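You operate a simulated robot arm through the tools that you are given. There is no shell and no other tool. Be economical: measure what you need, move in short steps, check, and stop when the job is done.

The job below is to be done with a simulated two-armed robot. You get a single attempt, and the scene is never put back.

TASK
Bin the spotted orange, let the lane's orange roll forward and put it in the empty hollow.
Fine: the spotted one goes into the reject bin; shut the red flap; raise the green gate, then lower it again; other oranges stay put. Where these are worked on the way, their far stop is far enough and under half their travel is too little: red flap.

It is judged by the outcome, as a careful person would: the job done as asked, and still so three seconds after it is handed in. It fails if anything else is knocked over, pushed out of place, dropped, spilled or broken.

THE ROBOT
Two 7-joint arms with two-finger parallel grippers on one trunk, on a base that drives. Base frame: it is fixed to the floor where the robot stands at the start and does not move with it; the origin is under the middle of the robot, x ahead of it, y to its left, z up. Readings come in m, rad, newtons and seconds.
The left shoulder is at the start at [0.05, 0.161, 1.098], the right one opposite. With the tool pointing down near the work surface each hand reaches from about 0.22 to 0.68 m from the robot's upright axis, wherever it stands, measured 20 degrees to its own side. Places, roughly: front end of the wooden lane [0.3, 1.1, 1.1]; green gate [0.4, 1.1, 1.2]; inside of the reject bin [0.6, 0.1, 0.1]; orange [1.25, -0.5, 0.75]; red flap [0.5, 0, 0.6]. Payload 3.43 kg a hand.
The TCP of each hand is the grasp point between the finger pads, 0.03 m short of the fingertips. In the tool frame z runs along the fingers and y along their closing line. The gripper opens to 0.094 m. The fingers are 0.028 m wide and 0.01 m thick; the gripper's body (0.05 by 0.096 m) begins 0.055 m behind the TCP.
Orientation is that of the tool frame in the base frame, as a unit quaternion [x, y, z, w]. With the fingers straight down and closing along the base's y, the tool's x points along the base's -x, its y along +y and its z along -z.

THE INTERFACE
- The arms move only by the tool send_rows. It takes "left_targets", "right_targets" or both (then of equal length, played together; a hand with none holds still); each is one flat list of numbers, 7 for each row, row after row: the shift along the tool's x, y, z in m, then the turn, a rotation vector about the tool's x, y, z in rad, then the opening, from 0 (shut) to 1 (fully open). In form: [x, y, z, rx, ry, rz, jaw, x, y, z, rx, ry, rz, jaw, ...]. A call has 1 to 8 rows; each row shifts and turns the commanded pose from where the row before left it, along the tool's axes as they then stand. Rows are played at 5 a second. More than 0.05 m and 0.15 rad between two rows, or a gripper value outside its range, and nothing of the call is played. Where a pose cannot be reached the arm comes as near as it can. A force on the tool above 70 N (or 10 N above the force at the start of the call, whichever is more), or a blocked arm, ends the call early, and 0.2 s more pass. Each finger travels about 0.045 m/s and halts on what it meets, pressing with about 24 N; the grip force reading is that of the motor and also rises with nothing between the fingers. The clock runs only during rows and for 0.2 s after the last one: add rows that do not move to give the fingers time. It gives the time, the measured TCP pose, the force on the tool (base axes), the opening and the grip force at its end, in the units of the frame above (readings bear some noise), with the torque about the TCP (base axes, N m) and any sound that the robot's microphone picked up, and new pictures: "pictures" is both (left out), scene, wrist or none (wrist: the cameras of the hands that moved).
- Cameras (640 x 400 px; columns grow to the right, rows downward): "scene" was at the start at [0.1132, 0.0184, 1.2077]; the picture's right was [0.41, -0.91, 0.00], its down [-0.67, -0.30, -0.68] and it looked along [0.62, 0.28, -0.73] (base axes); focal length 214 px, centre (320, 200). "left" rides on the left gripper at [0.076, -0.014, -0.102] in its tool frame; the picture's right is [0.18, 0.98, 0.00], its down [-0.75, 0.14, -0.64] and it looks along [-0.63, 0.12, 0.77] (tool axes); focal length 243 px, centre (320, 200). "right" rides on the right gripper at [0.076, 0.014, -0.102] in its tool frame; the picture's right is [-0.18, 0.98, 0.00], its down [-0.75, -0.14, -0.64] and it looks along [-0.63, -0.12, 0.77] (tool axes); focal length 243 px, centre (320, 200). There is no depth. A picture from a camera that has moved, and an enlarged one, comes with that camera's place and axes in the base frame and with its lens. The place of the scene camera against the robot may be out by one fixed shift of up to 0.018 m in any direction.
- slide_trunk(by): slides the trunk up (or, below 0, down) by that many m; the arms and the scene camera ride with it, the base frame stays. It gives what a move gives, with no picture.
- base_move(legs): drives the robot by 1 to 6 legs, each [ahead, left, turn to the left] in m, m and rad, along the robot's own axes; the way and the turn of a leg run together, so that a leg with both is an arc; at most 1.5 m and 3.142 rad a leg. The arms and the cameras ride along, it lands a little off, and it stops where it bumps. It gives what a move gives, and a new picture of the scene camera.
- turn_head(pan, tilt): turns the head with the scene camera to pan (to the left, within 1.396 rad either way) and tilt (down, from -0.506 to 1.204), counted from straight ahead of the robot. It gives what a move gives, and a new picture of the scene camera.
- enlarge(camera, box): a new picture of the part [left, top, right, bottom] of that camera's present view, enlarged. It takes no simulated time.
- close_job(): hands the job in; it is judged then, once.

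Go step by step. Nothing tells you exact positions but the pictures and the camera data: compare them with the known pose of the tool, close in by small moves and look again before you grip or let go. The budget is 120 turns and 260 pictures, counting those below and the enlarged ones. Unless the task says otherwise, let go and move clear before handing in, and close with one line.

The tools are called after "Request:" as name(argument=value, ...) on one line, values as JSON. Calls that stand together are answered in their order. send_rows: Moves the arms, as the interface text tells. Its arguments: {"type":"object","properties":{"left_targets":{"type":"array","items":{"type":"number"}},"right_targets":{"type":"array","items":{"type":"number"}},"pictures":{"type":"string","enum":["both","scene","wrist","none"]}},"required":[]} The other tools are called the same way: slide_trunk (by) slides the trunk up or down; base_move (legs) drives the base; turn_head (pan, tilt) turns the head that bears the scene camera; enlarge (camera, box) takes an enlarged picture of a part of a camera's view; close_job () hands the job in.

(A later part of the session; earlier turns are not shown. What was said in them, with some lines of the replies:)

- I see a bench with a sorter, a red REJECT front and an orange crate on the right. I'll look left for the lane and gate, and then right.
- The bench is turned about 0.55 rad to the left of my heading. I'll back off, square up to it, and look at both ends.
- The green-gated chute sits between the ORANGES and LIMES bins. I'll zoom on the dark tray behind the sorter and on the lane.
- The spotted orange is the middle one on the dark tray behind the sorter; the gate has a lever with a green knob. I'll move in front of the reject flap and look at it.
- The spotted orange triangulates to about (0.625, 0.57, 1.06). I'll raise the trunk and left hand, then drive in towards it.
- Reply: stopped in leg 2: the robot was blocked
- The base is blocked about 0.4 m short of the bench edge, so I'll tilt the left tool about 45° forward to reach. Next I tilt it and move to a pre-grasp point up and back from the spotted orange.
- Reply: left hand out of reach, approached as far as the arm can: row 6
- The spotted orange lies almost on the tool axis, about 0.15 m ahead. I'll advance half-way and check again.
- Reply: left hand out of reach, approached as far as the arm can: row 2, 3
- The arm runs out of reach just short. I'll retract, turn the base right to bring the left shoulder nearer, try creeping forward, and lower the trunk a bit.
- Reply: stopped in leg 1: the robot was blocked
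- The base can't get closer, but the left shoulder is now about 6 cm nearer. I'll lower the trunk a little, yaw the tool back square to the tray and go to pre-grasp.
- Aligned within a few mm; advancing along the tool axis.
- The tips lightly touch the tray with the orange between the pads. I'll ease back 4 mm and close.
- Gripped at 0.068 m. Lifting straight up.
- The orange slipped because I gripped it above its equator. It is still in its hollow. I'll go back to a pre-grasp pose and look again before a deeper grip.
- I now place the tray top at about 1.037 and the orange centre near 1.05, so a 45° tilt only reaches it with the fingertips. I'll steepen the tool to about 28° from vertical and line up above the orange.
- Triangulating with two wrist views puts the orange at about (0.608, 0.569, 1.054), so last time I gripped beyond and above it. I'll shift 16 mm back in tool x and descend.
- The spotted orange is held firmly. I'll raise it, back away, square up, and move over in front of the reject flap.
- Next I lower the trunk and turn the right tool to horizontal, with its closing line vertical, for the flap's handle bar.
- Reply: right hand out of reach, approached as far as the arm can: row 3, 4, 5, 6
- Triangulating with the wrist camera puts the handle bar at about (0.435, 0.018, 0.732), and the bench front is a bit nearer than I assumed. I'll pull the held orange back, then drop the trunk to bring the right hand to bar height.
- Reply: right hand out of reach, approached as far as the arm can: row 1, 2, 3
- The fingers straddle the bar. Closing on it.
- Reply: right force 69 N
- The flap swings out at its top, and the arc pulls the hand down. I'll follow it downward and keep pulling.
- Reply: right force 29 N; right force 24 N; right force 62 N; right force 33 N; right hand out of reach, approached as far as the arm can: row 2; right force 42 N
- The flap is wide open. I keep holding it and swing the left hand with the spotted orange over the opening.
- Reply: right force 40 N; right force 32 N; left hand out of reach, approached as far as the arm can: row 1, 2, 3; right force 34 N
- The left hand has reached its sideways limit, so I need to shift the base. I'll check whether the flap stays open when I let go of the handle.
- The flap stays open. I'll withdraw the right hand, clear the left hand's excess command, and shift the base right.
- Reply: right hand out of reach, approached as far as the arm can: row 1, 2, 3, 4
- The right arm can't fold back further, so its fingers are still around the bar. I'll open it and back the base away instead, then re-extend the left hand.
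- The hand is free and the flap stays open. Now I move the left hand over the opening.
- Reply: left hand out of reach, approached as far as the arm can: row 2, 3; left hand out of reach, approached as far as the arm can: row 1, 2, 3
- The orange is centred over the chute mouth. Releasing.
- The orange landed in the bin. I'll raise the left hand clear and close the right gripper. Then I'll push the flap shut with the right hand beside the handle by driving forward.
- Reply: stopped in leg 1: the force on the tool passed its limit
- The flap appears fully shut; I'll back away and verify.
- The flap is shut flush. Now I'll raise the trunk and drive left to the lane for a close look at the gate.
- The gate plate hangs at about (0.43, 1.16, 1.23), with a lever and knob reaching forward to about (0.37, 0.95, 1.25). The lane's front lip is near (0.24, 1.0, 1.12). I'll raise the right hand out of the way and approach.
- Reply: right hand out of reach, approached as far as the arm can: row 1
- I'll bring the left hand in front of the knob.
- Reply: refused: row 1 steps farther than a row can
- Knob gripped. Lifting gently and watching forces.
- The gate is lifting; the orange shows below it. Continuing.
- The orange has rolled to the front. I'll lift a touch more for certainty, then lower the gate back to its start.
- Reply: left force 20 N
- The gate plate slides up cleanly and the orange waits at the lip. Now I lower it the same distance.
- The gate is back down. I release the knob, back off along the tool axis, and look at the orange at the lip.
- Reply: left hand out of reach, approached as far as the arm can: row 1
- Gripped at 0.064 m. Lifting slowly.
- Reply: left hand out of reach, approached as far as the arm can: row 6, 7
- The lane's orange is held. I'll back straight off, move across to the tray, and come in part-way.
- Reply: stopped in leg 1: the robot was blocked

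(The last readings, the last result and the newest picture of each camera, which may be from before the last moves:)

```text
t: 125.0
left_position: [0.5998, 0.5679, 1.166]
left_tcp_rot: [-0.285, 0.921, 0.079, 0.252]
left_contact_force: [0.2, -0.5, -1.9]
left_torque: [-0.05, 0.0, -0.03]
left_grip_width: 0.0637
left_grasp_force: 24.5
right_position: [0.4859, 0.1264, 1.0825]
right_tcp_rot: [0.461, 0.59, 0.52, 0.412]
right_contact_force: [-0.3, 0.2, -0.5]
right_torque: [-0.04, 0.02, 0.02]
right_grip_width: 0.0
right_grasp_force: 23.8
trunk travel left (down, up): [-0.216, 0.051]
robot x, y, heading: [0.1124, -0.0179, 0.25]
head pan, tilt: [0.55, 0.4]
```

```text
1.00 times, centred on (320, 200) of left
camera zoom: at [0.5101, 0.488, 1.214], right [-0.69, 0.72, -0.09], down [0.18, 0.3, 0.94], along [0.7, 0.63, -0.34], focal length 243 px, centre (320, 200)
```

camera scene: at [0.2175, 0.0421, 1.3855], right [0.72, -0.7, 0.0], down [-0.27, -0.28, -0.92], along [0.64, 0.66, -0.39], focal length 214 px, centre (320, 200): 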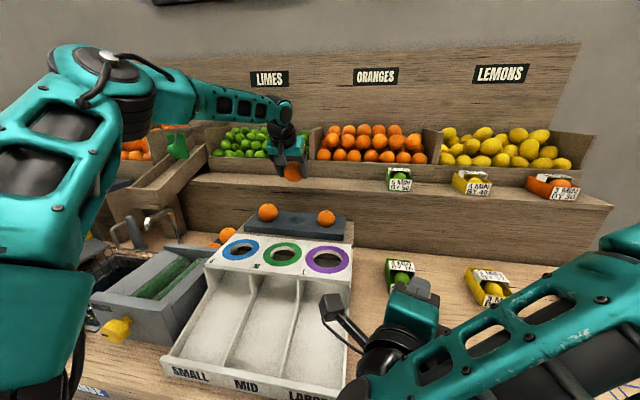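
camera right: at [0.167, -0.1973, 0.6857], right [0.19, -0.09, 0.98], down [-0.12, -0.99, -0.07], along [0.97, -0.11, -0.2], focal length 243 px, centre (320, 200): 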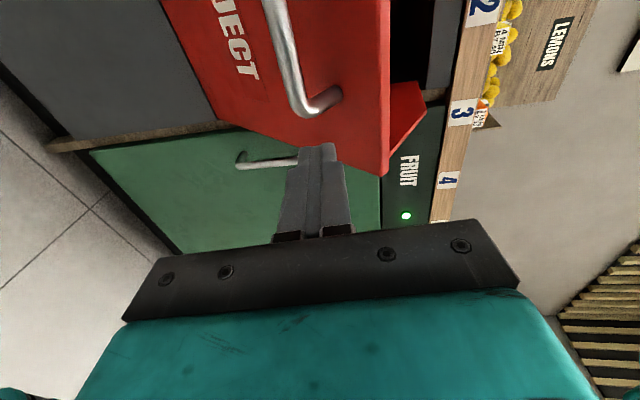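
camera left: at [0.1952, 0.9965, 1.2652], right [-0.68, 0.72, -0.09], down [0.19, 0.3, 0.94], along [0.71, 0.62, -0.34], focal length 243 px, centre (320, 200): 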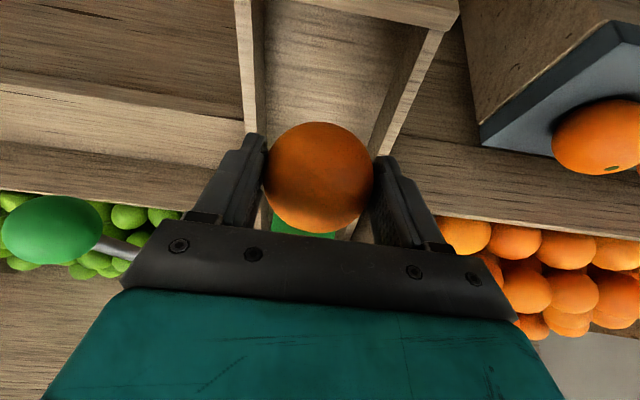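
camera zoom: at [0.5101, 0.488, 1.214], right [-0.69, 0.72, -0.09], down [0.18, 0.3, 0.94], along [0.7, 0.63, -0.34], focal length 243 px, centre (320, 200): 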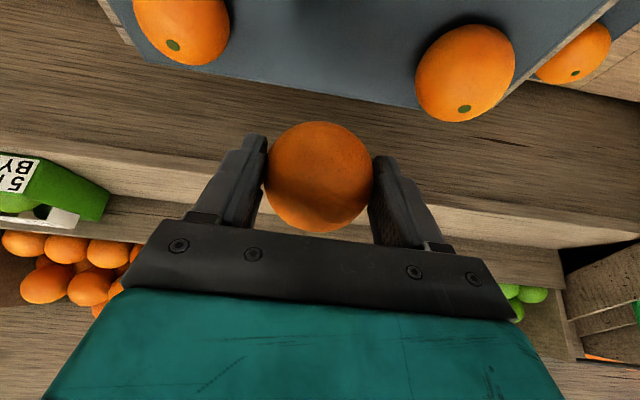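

The orange hangs straight above the empty hollow (centre about (0.61, 0.572, 1.054)). Lowering most of the way.

Request:
send_rows(left_targets=[0.011, -0.001, 0.0175, 0, 0, 0, 0.4, 0.011, -0.001, 0.0175, 0, 0, 0, 0.4, 0.011, -0.001, 0.0175, 0, 0, 0, 0.4, 0.008, 0, 0.0125, 0, 0, 0, 0.4], pictures="wrist")

Request:
enlarge(camera="scene", box=[230, 170, 390, 270])

```text
t: 126.0
left_position: [0.5989, 0.5643, 1.0884]
left_tcp_rot: [-0.286, 0.921, 0.08, 0.253]
left_contact_force: [-0.3, 1.2, -1.5]
left_torque: [-0.01, -0.02, 0.0]
left_grip_width: 0.0637
left_grasp_force: 23.9
right_position: [0.4866, 0.1274, 1.0813]
right_tcp_rot: [0.461, 0.59, 0.52, 0.411]
right_contact_force: [0.1, -0.2, -0.5]
right_torque: [-0.02, 0.0, 0.05]
right_grip_width: 0.0
right_grasp_force: 24.1
trunk travel left (down, up): [-0.216, 0.051]
robot x, y, heading: [0.1147, -0.0164, 0.25]
head pan, tilt: [0.55, 0.4]
camera left: at [0.5104, 0.4845, 1.1367], right [-0.69, 0.72, -0.09], down [0.18, 0.3, 0.94], along [0.7, 0.63, -0.34], focal length 243 px, centre (320, 200)
```

left: 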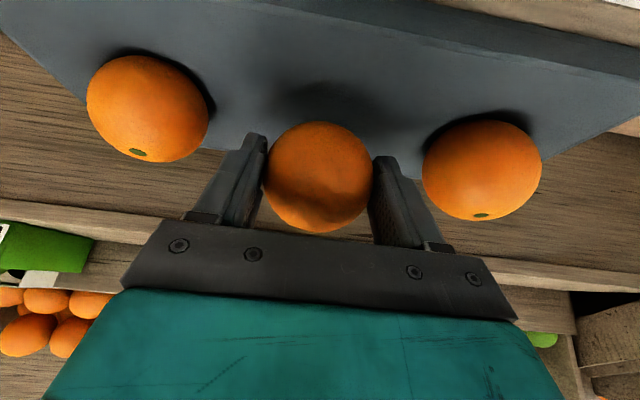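

```text
4.00 times, centred on (310, 220) of scene
camera zoom: at [0.2186, 0.0429, 1.3353], right [0.72, -0.7, 0.0], down [-0.27, -0.28, -0.92], along [0.64, 0.66, -0.39], focal length 858 px, centre (360, 120)
```

zoom: 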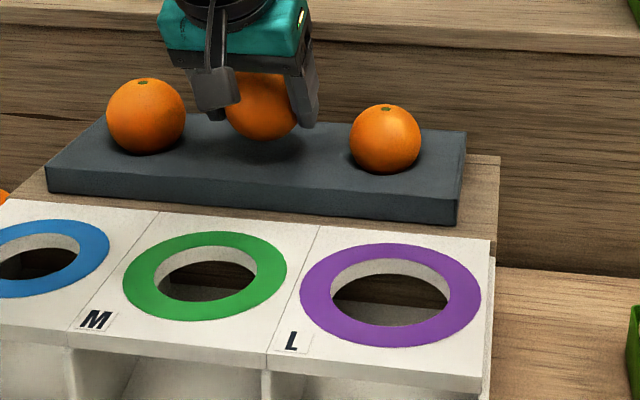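

Request:
send_rows(left_targets=[0.005, 0, 0.0085, 0, 0, 0, 0.4, 0.003, 0, 0.005, 0, 0, 0, 0.4, 0, 0, 0, 0, 0, 0, 0.4], pictures="wrist")

Request:
enlarge(camera="scene", box=[230, 170, 390, 270])

```text
t: 126.8
left_position: [0.6008, 0.5645, 1.0717]
left_tcp_rot: [-0.286, 0.921, 0.079, 0.253]
left_contact_force: [0.3, -0.2, -0.7]
left_torque: [-0.01, -0.01, 0.05]
left_grip_width: 0.0637
left_grasp_force: 24.5
right_position: [0.4858, 0.1266, 1.0817]
right_tcp_rot: [0.461, 0.589, 0.52, 0.412]
right_contact_force: [-0.5, -0.3, 0.2]
right_torque: [0.02, -0.01, -0.01]
right_grip_width: 0.0001
right_grasp_force: 24.2
trunk travel left (down, up): [-0.216, 0.051]
robot x, y, heading: [0.1148, -0.0196, 0.245]
head pan, tilt: [0.55, 0.4]
camera left: at [0.5105, 0.4845, 1.1211], right [-0.69, 0.72, -0.09], down [0.18, 0.3, 0.94], along [0.7, 0.63, -0.34], focal length 243 px, centre (320, 200)
```

left: 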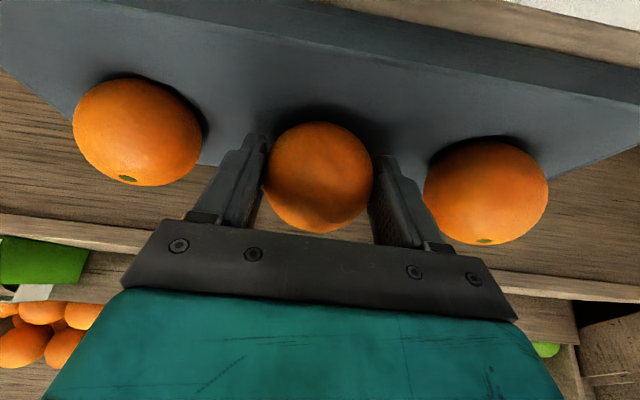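

```text
4.00 times, centred on (310, 220) of scene
camera zoom: at [0.2185, 0.0428, 1.3353], right [0.72, -0.7, 0.0], down [-0.27, -0.28, -0.92], along [0.64, 0.66, -0.39], focal length 858 px, centre (360, 120)
```

zoom: 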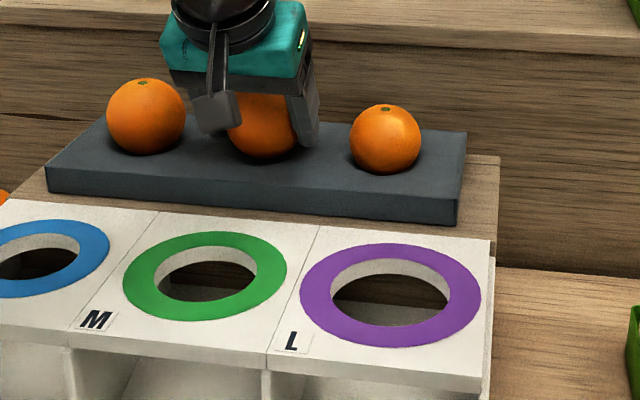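

Almost seated; 3 mm more, then release.

Request:
send_rows(left_targets=[0.0015, 0, 0.0026, 0, 0, 0, 0.4, 0, 0, 0, 0, 0, 0, 0.4], pictures="none")

Request:
send_rows(left_targets=[0, 0, 0, 0, 0, 0, 0.7, 0, 0, 0, 0, 0, 0, 0.76, 0, 0, 0, 0, 0, 0, 0.85, 0, 0, 0, 0, 0, 0, 0.85], pictures="wrist")

Request:
enlarge(camera="scene", box=[230, 170, 390, 270])

```text
t: 127.4
left_position: [0.6006, 0.5633, 1.0713]
left_tcp_rot: [-0.285, 0.921, 0.079, 0.254]
left_contact_force: [-2.0, -1.8, 5.2]
left_torque: [0.12, -0.08, 0.04]
left_grip_width: 0.0639
left_grasp_force: 24.4
right_position: [0.4857, 0.1271, 1.0822]
right_tcp_rot: [0.461, 0.59, 0.52, 0.412]
right_contact_force: [-0.1, 0.5, -0.1]
right_torque: [-0.01, 0.01, 0.0]
right_grip_width: 0.0
right_grasp_force: 23.8
trunk travel left (down, up): [-0.216, 0.051]
robot x, y, heading: [0.1148, -0.0208, 0.245]
head pan, tilt: [0.55, 0.4]
```

```text
t: 128.4
left_position: [0.5986, 0.564, 1.0702]
left_tcp_rot: [-0.286, 0.921, 0.079, 0.253]
left_contact_force: [-0.2, 0.8, 1.7]
left_torque: [-0.02, 0.01, 0.02]
left_grip_width: 0.0793
left_grasp_force: 0.0
right_position: [0.4861, 0.1256, 1.0814]
right_tcp_rot: [0.461, 0.59, 0.52, 0.411]
right_contact_force: [-0.4, 0.7, -0.1]
right_torque: [0.03, 0.02, -0.03]
right_grip_width: 0.0
right_grasp_force: 24.0
trunk travel left (down, up): [-0.216, 0.051]
robot x, y, heading: [0.1153, -0.0168, 0.249]
head pan, tilt: [0.55, 0.4]
camera left: at [0.5103, 0.4846, 1.1184], right [-0.69, 0.72, -0.09], down [0.18, 0.3, 0.94], along [0.7, 0.63, -0.34], focal length 243 px, centre (320, 200)
```

left: 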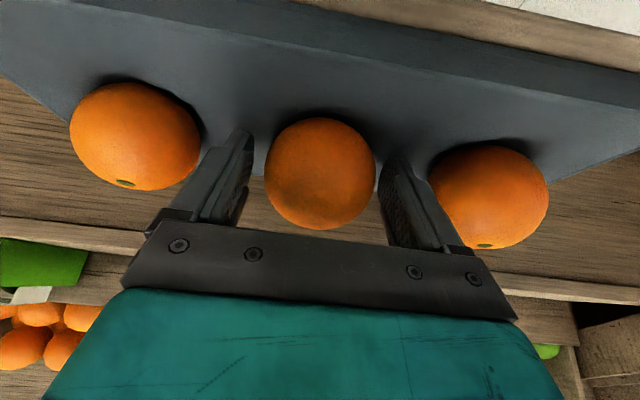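

```text
4.00 times, centred on (310, 220) of scene
camera zoom: at [0.2181, 0.0426, 1.3354], right [0.72, -0.7, 0.0], down [-0.27, -0.28, -0.92], along [0.64, 0.66, -0.39], focal length 858 px, centre (360, 120)
```

zoom: 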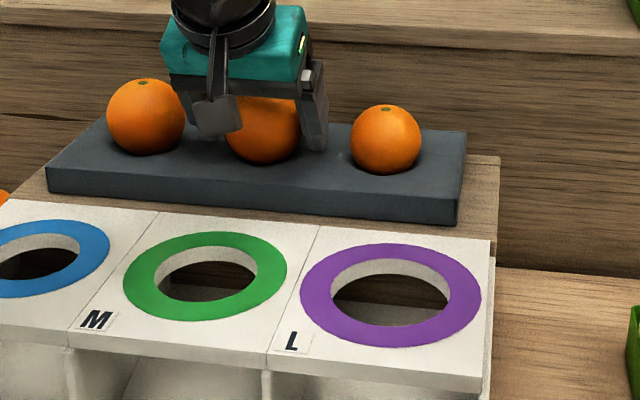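

Seated and free of the fingers. Retracting along the tool axis, then up.

Request:
send_rows(left_targets=[0, 0, -0.015, 0, 0, 0, 0.85, 0, 0, -0.025, 0, 0, 0, 0.85, -0.005, 0, -0.035, 0, 0, 0, 0.85, -0.01, 0, -0.04, 0, 0, 0, 0.85, -0.01, 0, -0.04, 0, 0, 0, 0.85], pictures="both")

Request:
enlarge(camera="scene", box=[230, 170, 390, 270])

```text
t: 129.6
left_position: [0.5517, 0.5295, 1.2159]
left_tcp_rot: [-0.285, 0.921, 0.079, 0.253]
left_contact_force: [0.5, -0.4, 0.0]
left_torque: [0.02, 0.01, 0.02]
left_grip_width: 0.08
left_grasp_force: 0.1
right_position: [0.485, 0.1268, 1.0811]
right_tcp_rot: [0.46, 0.59, 0.52, 0.411]
right_contact_force: [-0.2, 0.0, -0.2]
right_torque: [0.05, -0.01, 0.03]
right_grip_width: 0.0
right_grasp_force: 23.9
trunk travel left (down, up): [-0.216, 0.051]
robot x, y, heading: [0.1209, -0.0188, 0.245]
head pan, tilt: [0.55, 0.4]
camera scene: at [0.218, 0.0421, 1.3354], right [0.72, -0.7, 0.0], down [-0.27, -0.28, -0.92], along [0.64, 0.66, -0.39], focal length 214 px, centre (320, 200)
camera left: at [0.462, 0.4503, 1.265], right [-0.69, 0.72, -0.09], down [0.19, 0.3, 0.94], along [0.7, 0.63, -0.34], focal length 243 px, centre (320, 200)
```

scene: 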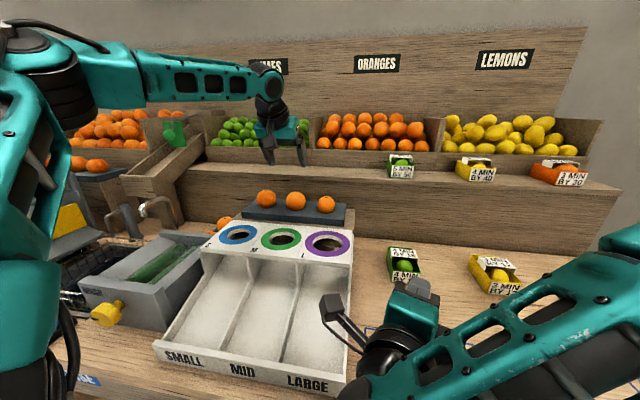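
left: 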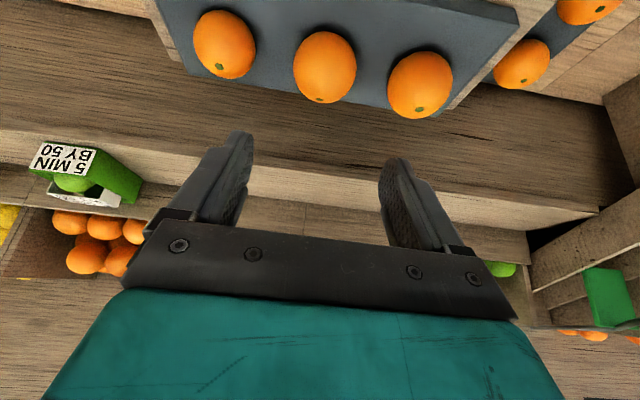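

```text
4.00 times, centred on (310, 220) of scene
camera zoom: at [0.218, 0.0421, 1.3354], right [0.72, -0.7, 0.0], down [-0.27, -0.28, -0.92], along [0.64, 0.66, -0.39], focal length 858 px, centre (360, 120)
```

zoom: 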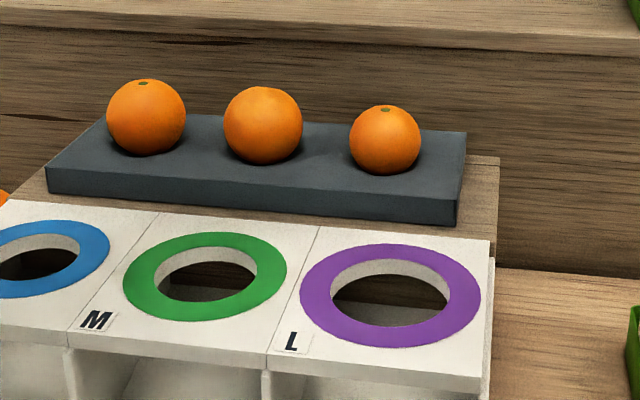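

The orange sits in its hollow with its neighbours in place. I'll back off and do a last check of the flap and gate.

Request:
base_move(legs=[[-0.3, -0.1, 0]])

Request:
turn_head(pan=0.3, tilt=0.5)

Request:
turn_head(pan=0.75, tilt=0.3)

```text
t: 131.7
left_position: [0.2862, 0.3582, 1.2154]
left_tcp_rot: [-0.285, 0.921, 0.079, 0.252]
left_contact_force: [-0.9, 0.2, 0.4]
left_torque: [-0.03, 0.01, 0.05]
left_grip_width: 0.0799
left_grasp_force: 0.1
right_position: [0.2208, -0.045, 1.0818]
right_tcp_rot: [0.462, 0.589, 0.52, 0.412]
right_contact_force: [-0.7, -0.2, 0.2]
right_torque: [0.02, -0.01, 0.01]
right_grip_width: 0.0
right_grasp_force: 23.7
trunk travel left (down, up): [-0.216, 0.051]
robot x, y, heading: [-0.1511, -0.186, 0.249]
head pan, tilt: [0.55, 0.4]
camera scene: at [-0.0482, -0.1277, 1.3354], right [0.72, -0.7, 0.0], down [-0.27, -0.28, -0.92], along [0.64, 0.66, -0.39], focal length 214 px, centre (320, 200)
```

scene: 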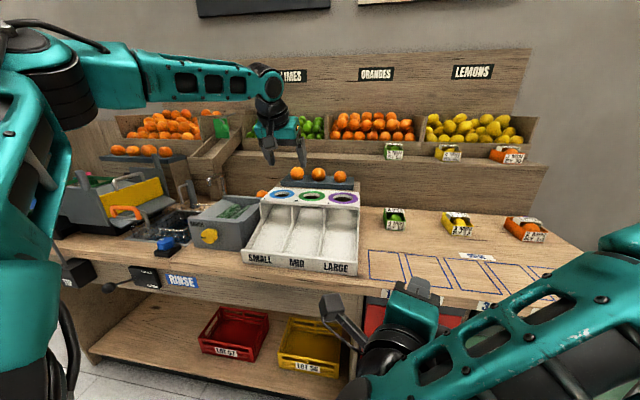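

```text
t: 132.4
left_position: [0.2865, 0.3592, 1.2164]
left_tcp_rot: [-0.285, 0.921, 0.079, 0.253]
left_contact_force: [0.7, -0.8, 0.4]
left_torque: [0.03, 0.0, 0.01]
left_grip_width: 0.08
left_grasp_force: 0.1
right_position: [0.2197, -0.0435, 1.082]
right_tcp_rot: [0.462, 0.589, 0.52, 0.411]
right_contact_force: [0.3, -0.4, 0.0]
right_torque: [-0.03, 0.01, 0.0]
right_grip_width: 0.0001
right_grasp_force: 24.6
trunk travel left (down, up): [-0.216, 0.051]
robot x, y, heading: [-0.1514, -0.1933, 0.244]
head pan, tilt: [0.3, 0.499]
camera scene: at [-0.0349, -0.1462, 1.3262], right [0.52, -0.85, 0.0], down [-0.41, -0.25, -0.88], along [0.75, 0.46, -0.48], focal length 214 px, centre (320, 200)
```

scene: 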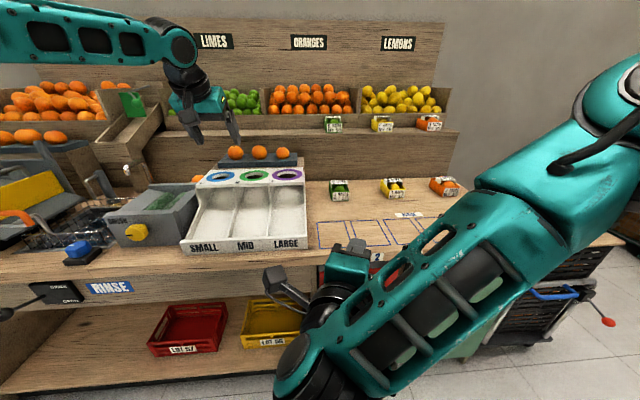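

```text
t: 133.3
left_position: [0.2868, 0.3594, 1.2154]
left_tcp_rot: [-0.285, 0.921, 0.079, 0.253]
left_contact_force: [0.5, 0.2, 0.1]
left_torque: [0.02, -0.01, -0.02]
left_grip_width: 0.0796
left_grasp_force: 0.1
right_position: [0.22, -0.0444, 1.082]
right_tcp_rot: [0.461, 0.59, 0.52, 0.412]
right_contact_force: [-0.3, -0.6, 0.3]
right_torque: [0.01, 0.0, -0.03]
right_grip_width: 0.0
right_grasp_force: 24.0
trunk travel left (down, up): [-0.216, 0.051]
robot x, y, heading: [-0.1509, -0.1874, 0.243]
head pan, tilt: [0.75, 0.3]
camera scene: at [-0.0618, -0.1152, 1.3446], right [0.84, -0.54, 0.0], down [-0.16, -0.25, -0.96], along [0.52, 0.8, -0.3], focal length 214 px, centre (320, 200)
```

scene: 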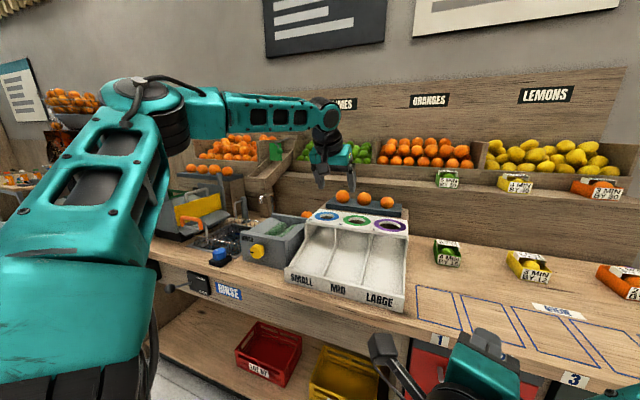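

Everything is as asked: the flap is shut, the gate is down, and the lane's orange sits in the hollow.

Request:
close_job()

```text
The job is handed in.
```

The spotted orange is in the reject bin and the red flap is shut. The green gate was raised and lowered again, and the lane's orange now sits in the empty hollow. The other oranges are still in place.
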